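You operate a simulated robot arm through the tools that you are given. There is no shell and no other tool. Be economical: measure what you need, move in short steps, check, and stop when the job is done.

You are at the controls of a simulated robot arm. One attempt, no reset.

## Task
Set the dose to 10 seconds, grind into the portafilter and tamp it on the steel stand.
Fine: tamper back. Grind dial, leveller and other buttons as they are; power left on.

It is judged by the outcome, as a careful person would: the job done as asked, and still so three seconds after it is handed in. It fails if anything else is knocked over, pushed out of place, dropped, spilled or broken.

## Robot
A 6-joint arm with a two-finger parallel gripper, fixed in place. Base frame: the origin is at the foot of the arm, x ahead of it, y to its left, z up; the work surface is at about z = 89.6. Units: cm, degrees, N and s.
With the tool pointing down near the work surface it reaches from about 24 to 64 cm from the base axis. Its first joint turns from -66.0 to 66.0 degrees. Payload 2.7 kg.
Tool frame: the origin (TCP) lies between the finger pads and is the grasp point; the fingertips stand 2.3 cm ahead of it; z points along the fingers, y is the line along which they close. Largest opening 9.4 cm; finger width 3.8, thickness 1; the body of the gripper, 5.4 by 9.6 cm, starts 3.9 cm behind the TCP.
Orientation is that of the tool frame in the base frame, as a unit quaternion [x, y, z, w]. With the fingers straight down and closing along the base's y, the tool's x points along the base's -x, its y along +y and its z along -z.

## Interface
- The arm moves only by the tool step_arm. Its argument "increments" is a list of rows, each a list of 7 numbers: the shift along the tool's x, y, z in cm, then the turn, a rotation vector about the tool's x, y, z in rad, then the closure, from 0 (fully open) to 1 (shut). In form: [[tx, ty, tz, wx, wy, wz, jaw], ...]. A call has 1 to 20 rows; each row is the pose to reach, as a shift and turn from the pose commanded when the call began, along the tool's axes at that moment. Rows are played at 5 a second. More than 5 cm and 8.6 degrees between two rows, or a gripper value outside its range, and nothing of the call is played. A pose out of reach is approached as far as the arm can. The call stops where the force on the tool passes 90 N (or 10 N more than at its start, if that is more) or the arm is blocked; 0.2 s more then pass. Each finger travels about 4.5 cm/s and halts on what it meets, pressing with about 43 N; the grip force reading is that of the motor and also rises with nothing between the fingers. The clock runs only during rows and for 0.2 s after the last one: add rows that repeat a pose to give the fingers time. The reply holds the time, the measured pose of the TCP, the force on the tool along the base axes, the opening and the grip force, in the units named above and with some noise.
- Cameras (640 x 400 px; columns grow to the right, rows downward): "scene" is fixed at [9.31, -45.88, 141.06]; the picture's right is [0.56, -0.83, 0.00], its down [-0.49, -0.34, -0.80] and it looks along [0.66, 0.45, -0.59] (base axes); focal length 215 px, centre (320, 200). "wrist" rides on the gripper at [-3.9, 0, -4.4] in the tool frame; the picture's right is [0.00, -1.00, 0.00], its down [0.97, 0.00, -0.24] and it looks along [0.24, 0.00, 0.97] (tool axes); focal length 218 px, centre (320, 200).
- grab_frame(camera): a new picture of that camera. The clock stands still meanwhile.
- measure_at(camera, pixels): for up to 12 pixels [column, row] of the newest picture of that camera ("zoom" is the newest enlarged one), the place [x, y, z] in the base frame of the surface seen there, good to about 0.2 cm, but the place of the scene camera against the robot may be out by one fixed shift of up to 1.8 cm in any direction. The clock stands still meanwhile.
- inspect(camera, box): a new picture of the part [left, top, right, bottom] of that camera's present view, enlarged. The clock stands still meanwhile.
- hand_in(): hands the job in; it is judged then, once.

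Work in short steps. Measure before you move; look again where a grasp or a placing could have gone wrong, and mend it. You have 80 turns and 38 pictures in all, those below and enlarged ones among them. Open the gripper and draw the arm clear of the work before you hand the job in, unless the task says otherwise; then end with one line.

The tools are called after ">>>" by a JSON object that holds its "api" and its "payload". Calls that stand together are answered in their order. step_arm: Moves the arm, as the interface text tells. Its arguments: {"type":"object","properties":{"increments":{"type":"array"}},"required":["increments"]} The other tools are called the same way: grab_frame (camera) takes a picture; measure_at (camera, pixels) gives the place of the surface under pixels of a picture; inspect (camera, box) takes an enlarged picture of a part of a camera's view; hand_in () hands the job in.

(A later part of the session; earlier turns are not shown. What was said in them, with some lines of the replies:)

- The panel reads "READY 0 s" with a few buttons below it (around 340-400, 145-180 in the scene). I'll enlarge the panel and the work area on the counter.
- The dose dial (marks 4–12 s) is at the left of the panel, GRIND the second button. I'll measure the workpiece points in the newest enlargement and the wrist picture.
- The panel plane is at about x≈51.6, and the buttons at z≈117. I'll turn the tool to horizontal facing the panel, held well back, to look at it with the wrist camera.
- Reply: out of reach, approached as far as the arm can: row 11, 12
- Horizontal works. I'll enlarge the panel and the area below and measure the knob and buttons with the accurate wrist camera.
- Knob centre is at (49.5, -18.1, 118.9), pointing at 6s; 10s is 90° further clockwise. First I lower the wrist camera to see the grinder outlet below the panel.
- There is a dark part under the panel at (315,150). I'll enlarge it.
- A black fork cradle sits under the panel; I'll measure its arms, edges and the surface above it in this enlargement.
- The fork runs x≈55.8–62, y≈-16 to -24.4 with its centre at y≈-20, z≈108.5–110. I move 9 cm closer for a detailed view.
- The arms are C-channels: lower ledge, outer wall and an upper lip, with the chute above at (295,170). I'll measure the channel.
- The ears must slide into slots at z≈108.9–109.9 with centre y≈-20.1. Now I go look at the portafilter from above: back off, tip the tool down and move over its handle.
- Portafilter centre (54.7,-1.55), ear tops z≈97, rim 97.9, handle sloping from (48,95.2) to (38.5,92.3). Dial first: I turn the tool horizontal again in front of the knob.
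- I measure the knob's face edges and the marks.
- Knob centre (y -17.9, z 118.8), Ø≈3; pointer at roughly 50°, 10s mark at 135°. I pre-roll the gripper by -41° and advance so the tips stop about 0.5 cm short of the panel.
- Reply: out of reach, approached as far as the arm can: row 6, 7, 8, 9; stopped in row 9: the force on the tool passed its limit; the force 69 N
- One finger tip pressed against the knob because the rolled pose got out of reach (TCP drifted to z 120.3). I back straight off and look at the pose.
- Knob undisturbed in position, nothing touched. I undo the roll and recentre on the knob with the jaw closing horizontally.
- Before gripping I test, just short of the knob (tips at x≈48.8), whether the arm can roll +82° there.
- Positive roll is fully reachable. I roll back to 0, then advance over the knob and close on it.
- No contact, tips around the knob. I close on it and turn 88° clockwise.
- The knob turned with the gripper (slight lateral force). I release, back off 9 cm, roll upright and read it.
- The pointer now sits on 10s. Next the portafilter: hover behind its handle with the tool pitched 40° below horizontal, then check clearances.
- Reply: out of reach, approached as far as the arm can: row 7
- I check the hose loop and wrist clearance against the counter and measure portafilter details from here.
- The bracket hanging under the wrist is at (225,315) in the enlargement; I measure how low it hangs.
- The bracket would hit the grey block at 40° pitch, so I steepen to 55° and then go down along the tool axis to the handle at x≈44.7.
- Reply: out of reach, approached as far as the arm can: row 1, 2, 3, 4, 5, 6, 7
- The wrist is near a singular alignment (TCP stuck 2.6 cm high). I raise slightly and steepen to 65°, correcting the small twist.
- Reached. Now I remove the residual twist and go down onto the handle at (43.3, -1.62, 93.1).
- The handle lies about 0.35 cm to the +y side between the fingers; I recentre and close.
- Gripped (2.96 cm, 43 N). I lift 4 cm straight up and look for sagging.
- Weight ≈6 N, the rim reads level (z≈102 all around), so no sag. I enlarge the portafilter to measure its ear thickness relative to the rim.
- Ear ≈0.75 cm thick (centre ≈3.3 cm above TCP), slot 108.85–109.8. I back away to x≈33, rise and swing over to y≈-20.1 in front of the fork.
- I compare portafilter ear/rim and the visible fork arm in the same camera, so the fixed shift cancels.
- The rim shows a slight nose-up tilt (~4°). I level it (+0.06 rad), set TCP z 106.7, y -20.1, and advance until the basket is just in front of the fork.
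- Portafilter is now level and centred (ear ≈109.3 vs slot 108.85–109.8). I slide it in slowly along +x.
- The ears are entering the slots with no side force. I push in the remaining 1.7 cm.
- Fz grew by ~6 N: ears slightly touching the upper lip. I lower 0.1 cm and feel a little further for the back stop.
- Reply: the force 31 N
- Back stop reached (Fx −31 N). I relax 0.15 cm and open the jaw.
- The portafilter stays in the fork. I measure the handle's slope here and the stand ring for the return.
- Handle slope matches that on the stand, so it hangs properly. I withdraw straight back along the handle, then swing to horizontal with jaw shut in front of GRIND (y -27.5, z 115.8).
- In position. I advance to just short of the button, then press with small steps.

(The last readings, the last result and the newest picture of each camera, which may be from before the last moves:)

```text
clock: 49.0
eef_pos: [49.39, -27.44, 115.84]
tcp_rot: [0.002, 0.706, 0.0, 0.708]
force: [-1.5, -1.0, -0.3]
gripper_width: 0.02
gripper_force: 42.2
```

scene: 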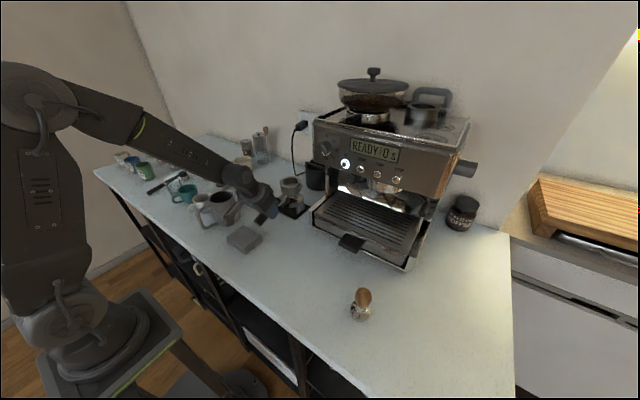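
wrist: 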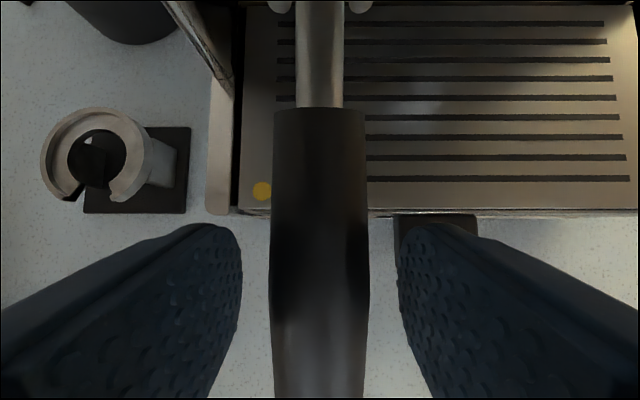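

Light contact only (−1.5 N). I press 0.3 cm further, then withdraw and read the display.

>>> {"api": "step_arm", "payload": {"increments": [[0, 0, 0.15, 0, 0, 0, 1], [0, 0, 0.3, 0, 0, 0, 1], [0, 0, 0.3, 0, 0, 0, 1]]}}

>>> {"api": "inspect", "payload": {"camera": "scene", "box": [300, 130, 420, 210]}}

```text
clock: 49.8
eef_pos: [49.73, -27.43, 115.78]
tcp_rot: [0.002, 0.707, -0.001, 0.707]
force: [-11.0, -0.9, -0.8]
gripper_width: 0.02
gripper_force: 42.5
```

```text
5.00 times, centred on (360, 170) of scene
```

zoom: 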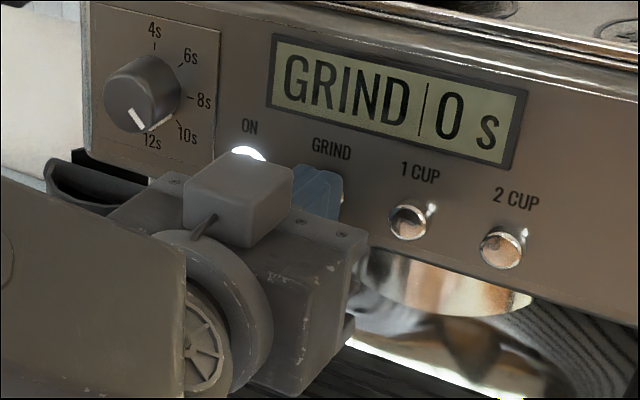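

Display shows GRIND. I withdraw and move back to behind the handle (pitch 66°) while it runs.

>>> {"api": "step_arm", "payload": {"increments": [[0, 0, -1.5, 0, 0, 0, 1], [0, 0, -5, 0, 0, 0, 1], [0, 0, -9, 0, 0, 0, 1], [0, 0, -12.5, 0, 0, 0, 1], [0.5, 0.5, -12.5, 0, 0.128, 0, 0.8], [1, 1, -12.5, 0, 0.256, 0, 0.6], [2, 2, -12.5, 0, 0.384, 0, 0.45], [3, 3, -12.5, 0, 0.512, 0, 0.45], [4.5, 4, -12.5, 0, 0.64, 0, 0.45], [6, 5, -12.5, 0, 0.768, 0, 0.45], [7.5, 6, -12.5, 0, 0.896, 0, 0.45], [9, 7, -12.5, 0, 1.024, 0, 0.45], [10, 7.3, -12.5, 0, 1.152, 0, 0.45], [10, 7.3, -12.5, 0, 1.152, 0, 0.45]]}}

>>> {"api": "step_arm", "payload": {"increments": [[0, 0, 0, 0, 0, 0, 0.45], [0, 0, 0, 0, 0, 0, 0.45], [0, 0, 0, 0, 0, 0, 0.45], [0, 0, 0, 0, 0, 0, 0.45], [0, 0, 0, 0, 0, 0, 0.45], [0, 0, 0, 0, 0, 0, 0.45], [0, 0, 0, 0, 0, 0, 0.45], [0, 0, 0, 0, 0, 0, 0.45], [0, 0, 0, 0, 0, 0, 0.45], [0, 0, 0, 0, 0, 0, 0.45], [0, 0, 0, 0, 0, 0, 0.45], [0, 0, 0, 0, 0, 0, 0.45], [0, 0, 0, 0, 0, 0, 0.45], [0, 0, 0, 0, 0, 0, 0.45], [0, 0, 0, 0, 0, 0, 0.45], [0, 0, 0, 0, 0, 0, 0.45], [0, 0, 0, 0, 0, 0, 0.45], [0, 0, 0, 0, 0, 0, 0.45], [0, 0, 0, 0, 0, 0, 0.45], [0, 0, 0, 0, 0, 0, 0.45]]}}

>>> {"api": "step_arm", "payload": {"increments": [[0, 0, 0, 0, 0, 0, 0.45], [0, 0, 0, 0, 0, 0, 0.45], [0, 0, 0, 0, 0, 0, 0.45], [0, 0, 0, 0, 0, 0, 0.45], [0, 0, 0, 0, 0, 0, 0.45], [0, 0, 0, 0, 0, 0, 0.45], [0, 0, 0, 0, 0, 0, 0.45], [0, 0, 0, 0, 0, 0, 0.45], [0, 0, 0, 0, 0, 0, 0.45], [0, 0, 0, 0, 0, 0, 0.45], [0, 0, 0, 0, 0, 0, 0.45], [0, 0, 0, 0, 0, 0, 0.45], [0, 0, 0, 0, 0, 0, 0.45], [0, 0, 0, 0, 0, 0, 0.45], [0, 0, 0, 0, 0, 0, 0.45], [0, 0, 0, 0, 0, 0, 0.45], [0, 0, 0, 0, 0, 0, 0.45], [0, 0, 0, 0, 0, 0, 0.45], [0, 0, 0, 0, 0, 0, 0.45], [0, 0, 0, 0, 0, 0, 0.45]]}}

>>> {"api": "inspect", "payload": {"camera": "scene", "box": [300, 130, 420, 210]}}

```text
clock: 52.8
eef_pos: [37.29, -20.16, 105.68]
tcp_rot: [0.0, 0.978, 0.0, 0.208]
force: [-0.4, 0.4, -0.5]
gripper_width: 5.18
gripper_force: 0.0
```

```text
clock: 57.0
eef_pos: [37.19, -20.13, 105.72]
tcp_rot: [0.001, 0.978, 0.001, 0.209]
force: [0.4, 0.5, 0.7]
gripper_width: 5.15
gripper_force: 0.0
```

```text
clock: 61.2
eef_pos: [37.24, -20.05, 105.79]
tcp_rot: [0.0, 0.978, 0.0, 0.209]
force: [0.9, -0.7, 0.5]
gripper_width: 5.14
gripper_force: 0.0
```

```text
5.00 times, centred on (360, 170) of scene
```

zoom: 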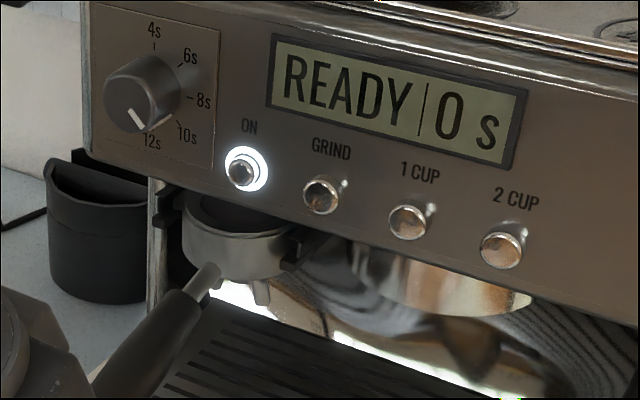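

Grinding has finished (READY). I slide the open fingers along the handle to the same grasp point and close.

>>> {"api": "step_arm", "payload": {"increments": [[-2.3, 0, 1.0, 0, 0, 0, 0.45], [-4.6, 0, 2.0, 0, 0, 0, 0.45], [-6.9, 0, 3.05, 0, 0, 0, 0.45], [-9.14, 0, 4.05, 0, 0, 0, 0.45], [-9.14, 0, 4.05, 0, 0, 0, 0.45], [-9.14, 0, 4.05, 0, 0, 0, 0.7], [-9.14, 0, 4.05, 0, 0, 0, 0.9], [-9.14, 0, 4.05, 0, 0, 0, 0.9], [-9.14, 0, 4.05, 0, 0, 0, 0.9], [-9.14, 0, 4.05, 0, 0, 0, 0.9]]}}

```text
clock: 63.4
eef_pos: [47.28, -20.23, 105.71]
tcp_rot: [0.0, 0.978, 0.0, 0.209]
force: [2.7, 5.0, -0.1]
gripper_width: 2.98
gripper_force: 43.1
```

Gripped. I slide it out slowly, straight along −x.

>>> {"api": "step_arm", "payload": {"increments": [[0.37, 0, -0.25, 0, 0, 0, 0.9], [0.83, 0, -0.45, 0, 0, 0, 0.9], [1.5, 0, -0.74, 0, 0, 0, 0.9], [2.2, 0, -1.05, 0, 0, 0, 0.9], [2.9, 0, -1.36, 0, 0, 0, 0.9], [3.6, 0, -1.67, 0, 0, 0, 0.9], [4.3, 0, -1.98, 0, 0, 0, 0.9], [5.1, 0, -2.34, 0, 0, 0, 0.9], [6, 0, -2.74, 0, 0, 0, 0.9], [7, 0, -3.18, 0, 0, 0, 0.9], [8, 0, -3.62, 0, 0, 0, 0.9], [9.14, 0, -4.13, 0, 0, 0, 0.9], [9.14, 0, -4.13, 0, 0, 0, 0.9]]}}

>>> {"api": "inspect", "payload": {"camera": "scene", "box": [240, 130, 400, 230]}}

```text
clock: 66.2
eef_pos: [37.2, -20.05, 105.8]
tcp_rot: [0.001, 0.978, 0.001, 0.209]
force: [-1.1, -0.6, 0.6]
gripper_width: 2.97
gripper_force: 42.7
```

```text
4.00 times, centred on (320, 180) of scene
```

zoom: 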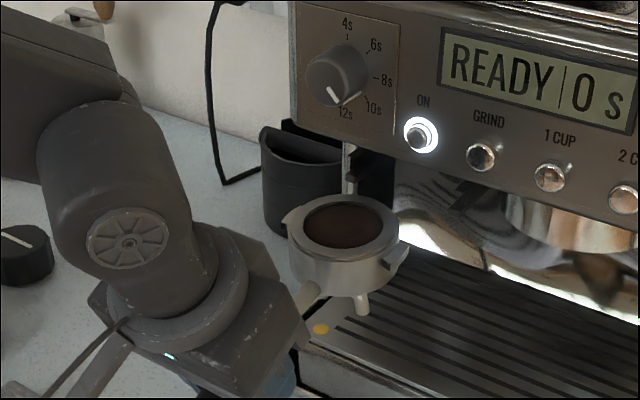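

Coffee is in the basket and nothing spilled. I measure the rim's attitude and position in the hand.

>>> {"api": "measure_at", "payload": {"camera": "zoom", "pixels": [[350, 197], [293, 222], [393, 222], [320, 251], [372, 253], [300, 205], [397, 245], [285, 217], [480, 150], [345, 225]]}}

```text
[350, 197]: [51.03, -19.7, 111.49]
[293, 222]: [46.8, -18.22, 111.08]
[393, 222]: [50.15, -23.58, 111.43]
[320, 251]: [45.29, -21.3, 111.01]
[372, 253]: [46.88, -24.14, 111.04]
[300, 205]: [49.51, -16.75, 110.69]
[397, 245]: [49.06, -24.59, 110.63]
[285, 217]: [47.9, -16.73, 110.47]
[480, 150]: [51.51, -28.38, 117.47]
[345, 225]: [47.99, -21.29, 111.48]
```

Rim sits as before relative to the TCP. I carry it level back to above the stand with smooth small steps.

>>> {"api": "step_arm", "payload": {"increments": [[1.7, 0, -0.9, 0, 0, 0, 0.9], [3.48, 0.8, -1.76, 0, 0, 0, 0.9], [3.5, 2.5, -1.7, 0, 0, 0, 0.9], [3.55, 4.8, -1.6, 0, 0, 0, 0.9], [3.6, 7.2, -1.5, 0, 0, 0, 0.9], [3.65, 9.6, -1.4, 0, 0, 0, 0.9], [3.7, 12, -1.25, 0, 0, 0, 0.9], [3.75, 14.4, -1.1, 0, 0, 0, 0.9], [3.8, 16.6, -1, 0, 0, 0, 0.9], [3.89, 18, -0.85, 0, 0, 0, 0.9], [3.3, 18.48, 0, 0, 0, 0, 0.9], [2, 18.48, 1.8, 0, 0, 0, 0.9], [0.5, 18.48, 3.9, 0, 0, 0, 0.9], [-1, 18.48, 6, 0, 0, 0, 0.9], [-2.2, 18.48, 7.7, 0, 0, 0, 0.9], [-2.9, 18.48, 8.72, 0, 0, 0, 0.9], [-2.9, 18.48, 8.72, 0, 0, 0, 0.9]]}}

```text
clock: 69.8
eef_pos: [43.61, -1.61, 98.92]
tcp_rot: [0.0, 0.978, 0.001, 0.208]
force: [0.0, 0.2, -7.2]
gripper_width: 2.96
gripper_force: 43.1
```

I lower slowly onto the stand with a 0.2 cm x-correction, watching the force.

>>> {"api": "step_arm", "payload": {"increments": [[0.59, 0.03, 0.83, 0, 0, 0, 0.9], [0.99, 0.03, 1.75, 0, 0, 0, 0.9], [1.4, 0.03, 2.66, 0, 0, 0, 0.9], [1.64, 0.03, 3.21, 0, 0, 0, 0.9], [1.84, 0.03, 3.66, 0, 0, 0, 0.9], [2.0, 0.03, 4.03, 0, 0, 0, 0.9], [2.17, 0.03, 4.4, 0, 0, 0, 0.9], [2.17, 0.03, 4.4, 0, 0, 0, 0.9]]}}

>>> {"api": "inspect", "payload": {"camera": "scene", "box": [250, 160, 346, 224]}}

```text
clock: 71.6
eef_pos: [43.19, -1.64, 94.13]
tcp_rot: [0.001, 0.978, 0.0, 0.208]
force: [0.2, -0.3, -7.4]
gripper_width: 2.97
gripper_force: 42.7
```

```text
6.25 times, centred on (298, 192) of scene
```

zoom: 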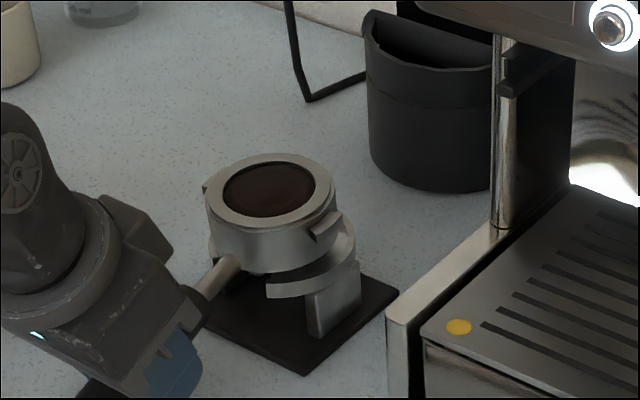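

>>> {"api": "measure_at", "payload": {"camera": "zoom", "pixels": [[270, 157], [210, 190], [330, 182], [245, 226], [295, 228], [205, 188], [340, 218], [320, 240], [285, 292], [350, 245], [210, 250], [270, 190]]}}

```text
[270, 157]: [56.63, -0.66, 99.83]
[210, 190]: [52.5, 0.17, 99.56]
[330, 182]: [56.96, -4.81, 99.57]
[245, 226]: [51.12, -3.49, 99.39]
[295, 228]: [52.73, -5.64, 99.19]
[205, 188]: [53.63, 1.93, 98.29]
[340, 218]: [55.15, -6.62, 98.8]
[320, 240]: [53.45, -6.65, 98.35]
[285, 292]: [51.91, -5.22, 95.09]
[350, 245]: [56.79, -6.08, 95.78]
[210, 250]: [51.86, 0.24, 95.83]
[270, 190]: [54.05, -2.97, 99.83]
```

Ears and ring line up. I lower the last 0.8 cm in small steps.

>>> {"api": "step_arm", "payload": {"increments": [[0.0, 0.03, 0.25, 0, 0, 0, 0.9], [0.06, 0.03, 0.46, 0, 0, 0, 0.9], [0.14, 0.03, 0.64, 0, 0, 0, 0.9], [0.2, 0.03, 0.78, 0, 0, 0, 0.9], [0.2, 0.03, 0.78, 0, 0, 0, 0.9]]}}

```text
clock: 72.8
eef_pos: [43.4, -1.64, 93.45]
tcp_rot: [0.0, 0.978, 0.001, 0.209]
force: [5.7, 0.0, -1.9]
gripper_width: 2.97
gripper_force: 43.0
```

Load is transferring to the stand (Fz −7→−2). One more 0.1 cm, then open.

>>> {"api": "step_arm", "payload": {"increments": [[0.04, 0, 0.09, 0, 0, 0, 0.9], [0.04, 0, 0.09, 0, 0, 0, 0.9], [0.04, 0, 0.09, 0, 0, 0, 0.75], [0.04, 0, 0.09, 0, 0, 0, 0.6], [0.04, 0, 0.09, 0, 0, 0, 0.45], [0.04, 0, 0.09, 0, 0, 0, 0.45], [0.04, 0, 0.09, 0, 0, 0, 0.45]]}}

```text
clock: 74.4
eef_pos: [43.48, -1.58, 93.25]
tcp_rot: [0.001, 0.978, 0.0, 0.21]
force: [1.0, 0.4, 0.8]
gripper_width: 5.17
gripper_force: 0.1
```

Released. I retract up along the tool axis, then go to a high view over both portafilter and tamper.

>>> {"api": "step_arm", "payload": {"increments": [[0, 0, -2, 0, 0, 0, 0.45], [0, 0, -5, 0, 0, 0, 0.45], [0, 0, -8.5, 0, 0, 0, 0.45], [-1, -2, -11, 0, 0.1, 0, 0.45], [-2, -4.5, -13.5, 0, 0.2, 0, 0.45], [-3, -7, -16, 0, 0.3, 0, 0.3], [-4.2, -9.5, -18.5, 0, 0.424, 0, 0.2], [-5.5, -12, -21, 0, 0.424, 0, 0], [-7, -15, -24, 0, 0.424, 0, 0], [-8.2, -18.4, -26.7, 0, 0.424, 0, 0], [-8.2, -18.4, -26.7, 0, 0.424, 0, 0]]}}

>>> {"api": "grab_frame", "payload": {"camera": "wrist"}}

```text
clock: 76.8
eef_pos: [39.76, -20.06, 120.94]
tcp_rot: [0.001, 1.0, 0.0, -0.002]
force: [0.0, -0.8, -0.1]
gripper_width: 9.42
gripper_force: 0.1
```

```text
4 pictures are left
```

wrist: 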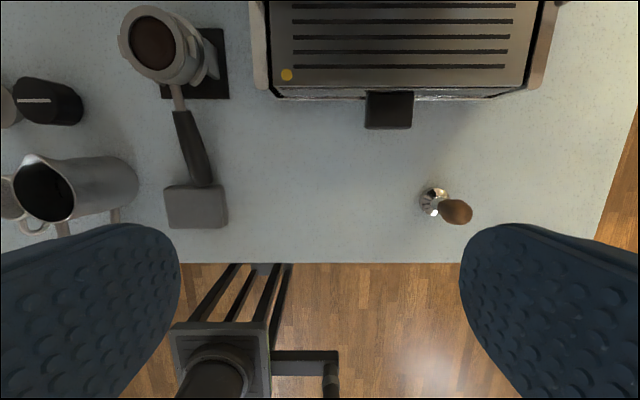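

The portafilter is back on the stand. I measure the tamper (base at (435,198), knob at (456,211)) and the basket rim (150,45).

>>> {"api": "measure_at", "payload": {"camera": "wrist", "pixels": [[456, 211], [444, 207], [470, 211], [457, 200], [457, 222], [424, 197], [436, 190], [432, 208], [445, 195], [430, 200], [427, 206], [440, 203]]}}

>>> {"api": "measure_at", "payload": {"camera": "wrist", "pixels": [[152, 44], [152, 12], [122, 45], [183, 45], [152, 78], [150, 20], [133, 44], [172, 44], [152, 66], [128, 25], [176, 25], [178, 100]]}}

```text
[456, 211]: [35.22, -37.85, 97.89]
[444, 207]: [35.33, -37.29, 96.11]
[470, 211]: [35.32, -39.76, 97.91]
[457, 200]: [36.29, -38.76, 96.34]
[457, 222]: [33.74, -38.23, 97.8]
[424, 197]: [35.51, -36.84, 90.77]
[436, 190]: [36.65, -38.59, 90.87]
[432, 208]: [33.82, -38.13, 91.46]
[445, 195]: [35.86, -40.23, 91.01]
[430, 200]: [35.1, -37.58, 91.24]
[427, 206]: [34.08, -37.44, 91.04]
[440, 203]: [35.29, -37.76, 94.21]
```

```text
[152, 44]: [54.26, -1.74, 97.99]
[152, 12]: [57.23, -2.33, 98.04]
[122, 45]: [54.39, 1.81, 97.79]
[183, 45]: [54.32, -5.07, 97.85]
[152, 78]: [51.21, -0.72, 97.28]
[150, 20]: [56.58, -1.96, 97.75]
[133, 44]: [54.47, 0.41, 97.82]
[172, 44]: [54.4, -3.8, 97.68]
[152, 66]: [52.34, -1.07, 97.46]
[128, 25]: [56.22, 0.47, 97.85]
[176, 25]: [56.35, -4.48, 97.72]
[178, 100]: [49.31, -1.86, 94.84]
```

Rim centre ≈(54.5,-1.62), level. Now I move directly above the tamper for an accurate centre.

>>> {"api": "step_arm", "payload": {"increments": [[1, -4, 2, 0, 0, 0, 0], [2, -8, 4, 0, 0, 0, 0], [3, -12, 6, 0, 0, 0, 0], [4, -15.5, 8.5, 0, 0, 0, 0], [4.5, -18.2, 11, 0, 0, 0, 0], [4.5, -18.2, 14.9, 0, 0, 0, 0], [4.5, -18.2, 14.9, 0, 0, 0, 0]]}}

>>> {"api": "grab_frame", "payload": {"camera": "wrist"}}

```text
clock: 78.4
eef_pos: [35.29, -38.32, 106.2]
tcp_rot: [0.001, 1.0, 0.0, -0.001]
force: [0.0, -0.2, 0.3]
gripper_width: 9.38
gripper_force: 0.1
```

```text
3 pictures are left
```

wrist: 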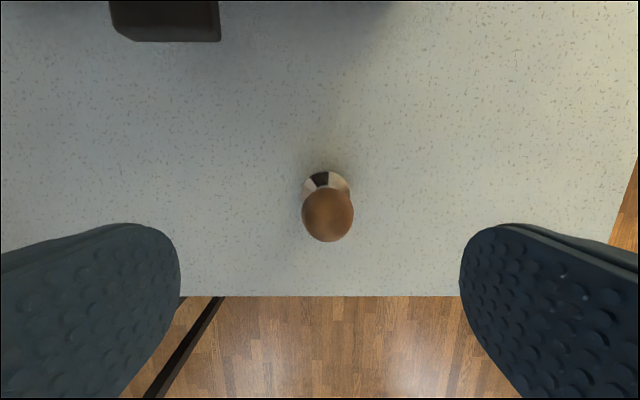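

>>> {"api": "measure_at", "payload": {"camera": "wrist", "pixels": [[327, 212], [327, 238], [327, 192], [304, 213], [351, 213], [327, 175], [305, 188], [349, 188], [310, 178], [343, 178], [327, 183], [327, 170]]}}

```text
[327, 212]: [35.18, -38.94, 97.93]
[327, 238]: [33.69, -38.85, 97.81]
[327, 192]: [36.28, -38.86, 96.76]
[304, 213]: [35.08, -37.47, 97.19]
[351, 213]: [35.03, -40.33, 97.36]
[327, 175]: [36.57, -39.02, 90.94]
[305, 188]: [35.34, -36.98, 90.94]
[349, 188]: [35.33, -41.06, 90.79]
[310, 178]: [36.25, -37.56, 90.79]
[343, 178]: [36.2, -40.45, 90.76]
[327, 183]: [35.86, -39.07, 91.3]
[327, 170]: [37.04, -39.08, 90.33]
```

Tamper axis ≈(34.7,-38.95), base R≈2.2, knob Ø2.9, top z≈98.2. I centre on it, descend to z 94.8 and close.

>>> {"api": "step_arm", "payload": {"increments": [[0.59, -0.63, 1, 0, 0, 0, 0.3], [0.59, -0.63, 4, 0, 0, 0, 0.3], [0.59, -0.63, 7, 0, 0, 0, 0.3], [0.59, -0.63, 9.5, 0, 0, 0, 0.3], [0.59, -0.63, 11.4, 0, 0, 0, 0.3], [0.59, -0.63, 11.4, 0, 0, 0, 0.3], [0.59, -0.63, 11.4, 0, 0, 0, 0.6], [0.59, -0.63, 11.4, 0, 0, 0, 0.9], [0.59, -0.63, 11.4, 0, 0, 0, 0.9], [0.59, -0.63, 11.4, 0, 0, 0, 0.9], [0.59, -0.63, 11.4, 0, 0, 0, 0.9]]}}

```text
clock: 80.8
eef_pos: [34.77, -38.68, 94.82]
tcp_rot: [0.001, 1.0, 0.001, -0.001]
force: [-0.7, -2.9, -0.6]
gripper_width: 3.51
gripper_force: 42.9
```

Gripped (3.5 cm). I lift and carry the tamper at z≈110, first along y at x≈35, then forward over the portafilter.

>>> {"api": "step_arm", "payload": {"increments": [[0, 0, -1, 0, 0, 0, 0.9], [0, 0, -4, 0, 0, 0, 0.9], [0, 0, -8, 0, 0, 0, 0.9], [0, 0, -12, 0, 0, 0, 0.9], [0, 1, -15.2, 0, 0, 0, 0.9], [0, 4, -15.2, 0, 0, 0, 0.9], [0, 8, -15.2, 0, 0, 0, 0.9], [0, 12, -15.2, 0, 0, 0, 0.9], [0, 16, -15.2, 0, 0, 0, 0.9], [0, 20, -15.2, 0, 0, 0, 0.9], [0, 24, -15.2, 0, 0, 0, 0.9], [0, 28, -15.2, 0, 0, 0, 0.9], [0, 32, -15.2, 0, 0, 0, 0.9], [0, 35.5, -15.2, 0, 0, 0, 0.9], [0, 37.3, -15.2, 0, 0, 0, 0.9], [0, 37.3, -15.2, 0, 0, 0, 0.9]]}}

>>> {"api": "step_arm", "payload": {"increments": [[-3, 0, 0, 0, 0, 0, 0.9], [-7, 0, 0, 0, 0, 0, 0.9], [-11, 0, 0, 0, 0, 0, 0.9], [-15, 0, 0, 0, 0, 0, 0.9], [-18, 0, 0, 0, 0, 0, 0.9], [-19.7, 0, 0, 0, 0, 0, 0.9], [-19.7, 0, 0, 0, 0, 0, 0.9]]}}

```text
clock: 84.2
eef_pos: [34.95, -1.76, 109.98]
tcp_rot: [0.002, 1.0, 0.0, -0.002]
force: [-0.7, -0.1, -5.6]
gripper_width: 3.56
gripper_force: 43.0
```

```text
clock: 85.8
eef_pos: [54.62, -1.55, 109.91]
tcp_rot: [0.0, 1.0, 0.0, -0.002]
force: [-0.1, -0.1, -4.8]
gripper_width: 3.51
gripper_force: 42.9
```

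The tamper hangs over the basket at (54.6,-1.55). I lower until its base is just above the rim and verify alignment with a picture.

>>> {"api": "step_arm", "payload": {"increments": [[0, 0, 1.5, 0, 0, 0, 0.9], [0, 0, 3, 0, 0, 0, 0.9], [0, 0, 4.2, 0, 0, 0, 0.9], [0, 0, 4.2, 0, 0, 0, 0.9]]}}

>>> {"api": "inspect", "payload": {"camera": "scene", "box": [256, 155, 332, 205]}}

```text
clock: 86.8
eef_pos: [54.51, -1.68, 105.63]
tcp_rot: [0.001, 1.0, 0.001, -0.002]
force: [0.1, 1.5, -4.6]
gripper_width: 3.48
gripper_force: 43.2
```

```text
8.00 times, centred on (294, 180) of scene
```

zoom: 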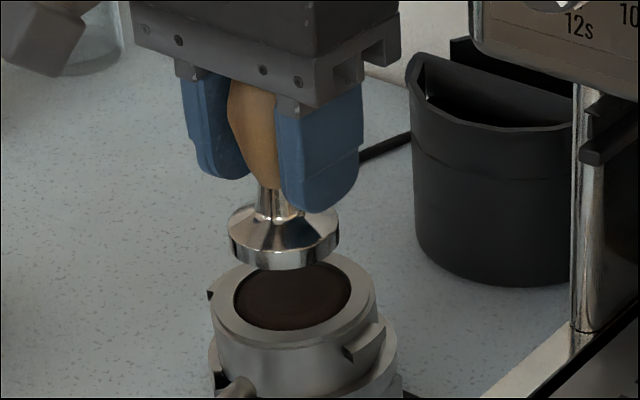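

>>> {"api": "measure_at", "payload": {"camera": "zoom", "pixels": [[231, 245], [337, 245], [284, 266], [250, 262], [320, 260], [215, 305], [373, 295], [300, 345], [345, 262], [228, 292], [360, 292], [290, 338]]}}

```text
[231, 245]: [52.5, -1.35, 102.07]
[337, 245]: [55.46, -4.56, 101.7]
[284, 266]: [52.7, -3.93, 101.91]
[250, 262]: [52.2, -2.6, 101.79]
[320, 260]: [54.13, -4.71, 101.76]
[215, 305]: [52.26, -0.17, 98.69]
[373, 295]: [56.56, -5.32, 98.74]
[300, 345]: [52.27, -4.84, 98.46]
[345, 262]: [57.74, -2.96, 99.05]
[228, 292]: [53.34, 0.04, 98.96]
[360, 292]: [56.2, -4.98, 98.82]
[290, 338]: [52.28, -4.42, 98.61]
```

Tamper is about 0.2 cm short in x of the basket centre. I correct (+0.2 x, +0.05 y) and lower to rim level and slightly in.

>>> {"api": "step_arm", "payload": {"increments": [[-0.2, 0.05, 0, 0, 0, 0, 0.9], [-0.2, 0.05, 1, 0, 0, 0, 0.9], [-0.2, 0.05, 1.9, 0, 0, 0, 0.9], [-0.2, 0.05, 2.3, 0, 0, 0, 0.9], [-0.2, 0.05, 2.6, 0, 0, 0, 0.9], [-0.2, 0.05, 2.8, 0, 0, 0, 0.9], [-0.2, 0.05, 2.8, 0, 0, 0, 0.9]]}}

```text
clock: 88.4
eef_pos: [54.75, -1.53, 102.98]
tcp_rot: [0.001, 1.0, 0.0, -0.002]
force: [0.7, -0.1, -4.4]
gripper_width: 3.52
gripper_force: 42.3
```

No contact yet (base about at rim level). I continue in 0.2 cm steps.

>>> {"api": "step_arm", "payload": {"increments": [[0, 0, 0.2, 0, 0, 0, 0.9], [0, 0, 0.4, 0, 0, 0, 0.9], [0, 0, 0.6, 0, 0, 0, 0.9], [0, 0, 0.6, 0, 0, 0, 0.9]]}}

```text
clock: 89.4
eef_pos: [54.84, -1.53, 102.39]
tcp_rot: [0.001, 1.0, 0.0, -0.001]
force: [-1.7, -1.2, 8.7]
gripper_width: 3.54
gripper_force: 42.7
```

Contact with coffee at about 0.7 cm below the rim (ΔF≈13 N), lateral force small. I press further.

>>> {"api": "step_arm", "payload": {"increments": [[0, 0, 0.2, 0, 0, 0, 0.9], [0, 0, 0.4, 0, 0, 0, 0.9], [0, 0, 0.4, 0, 0, 0, 0.9]]}}

```text
clock: 90.2
eef_pos: [54.87, -1.5, 102.32]
tcp_rot: [0.001, 1.0, -0.001, 0.002]
force: [-3.0, -3.5, 32.4]
gripper_width: 3.52
gripper_force: 43.2
```

Stiff now at 32 N, base ≈0.8 cm inside the basket. I press harder, up to ~80 N.

>>> {"api": "step_arm", "payload": {"increments": [[0, 0, 0.3, 0, 0, 0, 0.9], [0, 0, 0.6, 0, 0, 0, 0.9], [0, 0, 0.9, 0, 0, 0, 0.9], [0, 0, 0.9, 0, 0, 0, 0.9]]}}

```text
clock: 91.2
eef_pos: [54.87, -1.52, 101.64]
tcp_rot: [0.001, 1.0, 0.0, 0.005]
force: [0.6, -6.2, 36.9]
gripper_width: 3.51
gripper_force: 43.3
```

It yielded 0.7 cm at about 37 N (compression or finger slip). I press on until it firmly resists.

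>>> {"api": "step_arm", "payload": {"increments": [[0, 0, 0.3, 0, 0, 0, 0.9], [0, 0, 0.6, 0, 0, 0, 0.9], [0, 0, 0.6, 0, 0, 0, 0.9]]}}

```text
clock: 92.0
eef_pos: [54.88, -1.48, 101.3]
tcp_rot: [0.001, 1.0, -0.001, 0.009]
force: [-5.4, -8.6, 49.9]
gripper_width: 3.51
gripper_force: 43.5
```

>>> {"api": "step_arm", "payload": {"increments": [[0, 0, 0.4, 0, 0, 0, 0.9], [0, 0, 0.8, 0, 0, 0, 0.9], [0, 0, 0.8, 0, 0, 0, 0.9]]}}

```text
clock: 92.8
eef_pos: [54.95, -1.51, 101.28]
tcp_rot: [0.0, 1.0, -0.001, 0.014]
force: [-20.6, -5.2, 81.6]
gripper_width: 3.51
gripper_force: 42.9
```

Firm resistance at 82 N: tamped. I ease off, then lift the tamper straight out.

>>> {"api": "step_arm", "payload": {"increments": [[0, 0, -0.5, 0, 0, 0, 0.9], [0, 0, -1, 0, 0, 0, 0.9], [0, 0, -1.6, 0, 0, 0, 0.9], [0, 0, -2, 0, 0, 0, 0.9], [0, 0, -2.6, 0, 0, 0, 0.9], [0, 0, -3.4, 0, 0, 0, 0.9], [0, 0, -5, 0, 0, 0, 0.9], [0, 0, -7, 0, 0, 0, 0.9], [0, 0, -9.5, 0, 0, 0, 0.9], [0, 0, -9.5, 0, 0, 0, 0.9]]}}

>>> {"api": "inspect", "payload": {"camera": "scene", "box": [240, 130, 352, 210]}}

```text
clock: 95.0
eef_pos: [54.75, -1.59, 109.11]
tcp_rot: [0.001, 1.0, 0.001, -0.002]
force: [0.2, -0.4, -5.7]
gripper_width: 3.51
gripper_force: 42.9
```

```text
5.00 times, centred on (296, 170) of scene
```

zoom: 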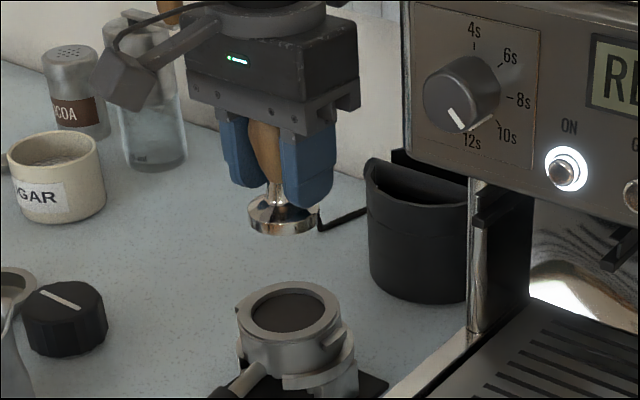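

The coffee looks flat and below the rim. I measure its level and how far the tamper slipped in the fingers.

>>> {"api": "measure_at", "payload": {"camera": "zoom", "pixels": [[288, 315], [270, 320], [305, 305], [242, 315], [335, 305], [290, 230], [285, 225], [252, 218], [317, 220], [260, 205], [275, 190], [288, 287]]}}

```text
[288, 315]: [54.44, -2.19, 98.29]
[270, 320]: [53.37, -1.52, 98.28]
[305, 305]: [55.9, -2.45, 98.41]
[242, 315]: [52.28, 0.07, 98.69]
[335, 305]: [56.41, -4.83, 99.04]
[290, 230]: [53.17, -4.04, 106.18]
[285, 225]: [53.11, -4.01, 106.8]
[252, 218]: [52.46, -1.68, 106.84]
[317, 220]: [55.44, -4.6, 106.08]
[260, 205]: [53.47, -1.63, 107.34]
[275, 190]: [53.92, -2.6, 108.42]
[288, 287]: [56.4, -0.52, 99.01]
```

Coffee is ≈0.6 cm below the rim and flat. Now I carry the tamper back the same way to its home (34.75,-38.85).

>>> {"api": "step_arm", "payload": {"increments": [[3, 0, -1, 0, 0, 0, 0.9], [7, 0, -1, 0, 0, 0, 0.9], [11, 0, -1, 0, 0, 0, 0.9], [15, 0, -1, 0, 0, 0, 0.9], [18.5, 0, -1, 0, 0, 0, 0.9], [20, -1.5, -1, 0, 0, 0, 0.9], [20, -5, -1, 0, 0, 0, 0.9], [20, -9, -1, 0, 0, 0, 0.9], [20, -13, -1, 0, 0, 0, 0.9], [20, -17, -1, 0, 0, 0, 0.9], [20, -21, -1, 0, 0, 0, 0.9], [20, -25, -1, 0, 0, 0, 0.9], [20, -29, -1, 0, 0, 0, 0.9], [20, -33, -1, 0, 0, 0, 0.9], [20, -36, -1, 0, 0, 0, 0.9], [20, -37.25, 1, 0, 0, 0, 0.9], [20, -37.25, 5, 0, 0, 0, 0.9], [20, -37.25, 9, 0, 0, 0, 0.9], [20, -37.25, 12.5, 0, 0, 0, 0.9], [20, -37.25, 12.5, 0, 0, 0, 0.9]]}}

```text
clock: 99.2
eef_pos: [34.75, -38.59, 96.59]
tcp_rot: [0.0, 1.0, 0.001, -0.002]
force: [0.6, 0.1, -4.6]
gripper_width: 3.51
gripper_force: 43.1
```

I descend in small steps, looking for counter contact.

>>> {"api": "step_arm", "payload": {"increments": [[0, -0.2, 0.7, 0, 0, 0, 0.9], [0, -0.2, 1.4, 0, 0, 0, 0.9], [0, -0.2, 1.7, 0, 0, 0, 0.9], [0, -0.2, 1.9, 0, 0, 0, 0.9], [0, -0.2, 1.9, 0, 0, 0, 0.9]]}}

>>> {"api": "step_arm", "payload": {"increments": [[0, 0, 0.15, 0, 0, 0, 0.9], [0, 0, 0.3, 0, 0, 0, 0.9], [0, 0, 0.3, 0, 0, 0, 0.9]]}}

```text
clock: 100.4
eef_pos: [34.73, -38.9, 94.77]
tcp_rot: [0.001, 1.0, 0.001, -0.001]
force: [-0.3, 0.4, -4.6]
gripper_width: 3.48
gripper_force: 42.6
```

```text
clock: 101.2
eef_pos: [34.59, -38.93, 94.36]
tcp_rot: [0.001, 1.0, 0.001, -0.003]
force: [0.1, -0.6, -5.0]
gripper_width: 3.5
gripper_force: 43.0
```

Not yet touching; I continue down in 0.15 cm steps.

>>> {"api": "step_arm", "payload": {"increments": [[0, 0, 0.15, 0, 0, 0, 0.9], [0, 0, 0.3, 0, 0, 0, 0.9], [0, 0, 0.3, 0, 0, 0, 0.9]]}}

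```text
clock: 102.0
eef_pos: [34.68, -38.75, 94.12]
tcp_rot: [0.001, 1.0, 0.0, -0.001]
force: [-0.3, 1.6, 0.2]
gripper_width: 3.51
gripper_force: 43.2
```

Weight now rests on the counter (Fz −5→0). I open slowly and go straight up.

>>> {"api": "step_arm", "payload": {"increments": [[0, 0, 0.05, 0, 0, 0, 0.9], [0, 0, 0.05, 0, 0, 0, 0.75], [0, 0, 0.05, 0, 0, 0, 0.55], [0, 0, 0.05, 0, 0, 0, 0.35], [0, 0, 0.05, 0, 0, 0, 0.3], [0, 0, -0.5, 0, 0, 0, 0.3], [0, 0, -3, 0, 0, 0, 0.3], [0, 0, -7, 0, 0, 0, 0.3], [0, 0, -11, 0, 0, 0, 0.3], [0, 0, -15, 0, 0, 0, 0.3], [0, 0, -19, 0, 0, 0, 0.1], [0, 4, -23, 0, 0, 0, 0], [-2, 8, -26, 0, 0, 0, 0], [-4, 12, -27, 0, 0, 0, 0], [-5, 16, -27, 0, 0, 0, 0], [-5, 19, -27, 0, 0, 0, 0], [-5, 19, -27, 0, 0, 0, 0]]}}

>>> {"api": "grab_frame", "payload": {"camera": "wrist"}}

```text
refused: row 12 steps farther than a row can; nothing moved
```

```text
0 pictures are left
```

wrist: 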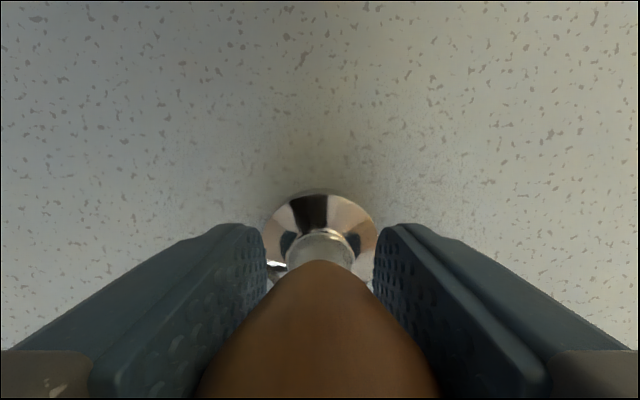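

The move was refused for one over-long row and nothing moved. I check from this picture that the base stands on the counter.

>>> {"api": "measure_at", "payload": {"camera": "wrist", "pixels": [[320, 193], [275, 225], [368, 225], [320, 180], [320, 205], [290, 210], [352, 210]]}}

```text
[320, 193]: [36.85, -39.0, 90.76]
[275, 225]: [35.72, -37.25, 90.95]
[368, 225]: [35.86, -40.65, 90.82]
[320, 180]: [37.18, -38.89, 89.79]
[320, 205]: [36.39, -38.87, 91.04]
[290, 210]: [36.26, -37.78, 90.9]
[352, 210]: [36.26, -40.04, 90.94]
```

The base edge is at z≈90.8, same as originally, and its position matches home (y≈-38.95). I release slowly, rise straight up and draw clear.

>>> {"api": "step_arm", "payload": {"increments": [[0, 0, 0.03, 0, 0, 0, 0.9], [0, 0, 0.03, 0, 0, 0, 0.75], [0, 0, 0.03, 0, 0, 0, 0.55], [0, 0, 0.03, 0, 0, 0, 0.35], [0, 0, 0.03, 0, 0, 0, 0.3], [0, 0, 0.03, 0, 0, 0, 0.3], [0, 0, -1, 0, 0, 0, 0.3], [0, 0, -4, 0, 0, 0, 0.3], [0, 0, -8, 0, 0, 0, 0.3], [0, 0, -12, 0, 0, 0, 0.3], [0, 0, -16, 0, 0, 0, 0.3], [0, 0, -20, 0, 0, 0, 0.1], [0, 3, -23, 0, 0, 0, 0], [0, 6, -25, 0, 0, 0, 0], [0, 9, -26, 0, 0, 0, 0], [0, 12, -26, 0, 0, 0, 0], [0, 12, -26, 0, 0, 0, 0]]}}

```text
clock: 105.6
eef_pos: [34.76, -26.97, 119.96]
tcp_rot: [0.0, 1.0, 0.0, -0.002]
force: [0.1, -0.3, -0.6]
gripper_width: 9.42
gripper_force: 0.0
```

The gripper is empty (force ≈0), fully open and clear of the work. I hand the job in.

>>> {"api": "hand_in", "payload": {}}

```text
The job is handed in.
```

The dose is set to 10 s, the coffee is ground into the portafilter and tamped on the steel stand at about 80 N, and the tamper is back in its place; the power is still on. I had no pictures left to check the tamper after releasing it.
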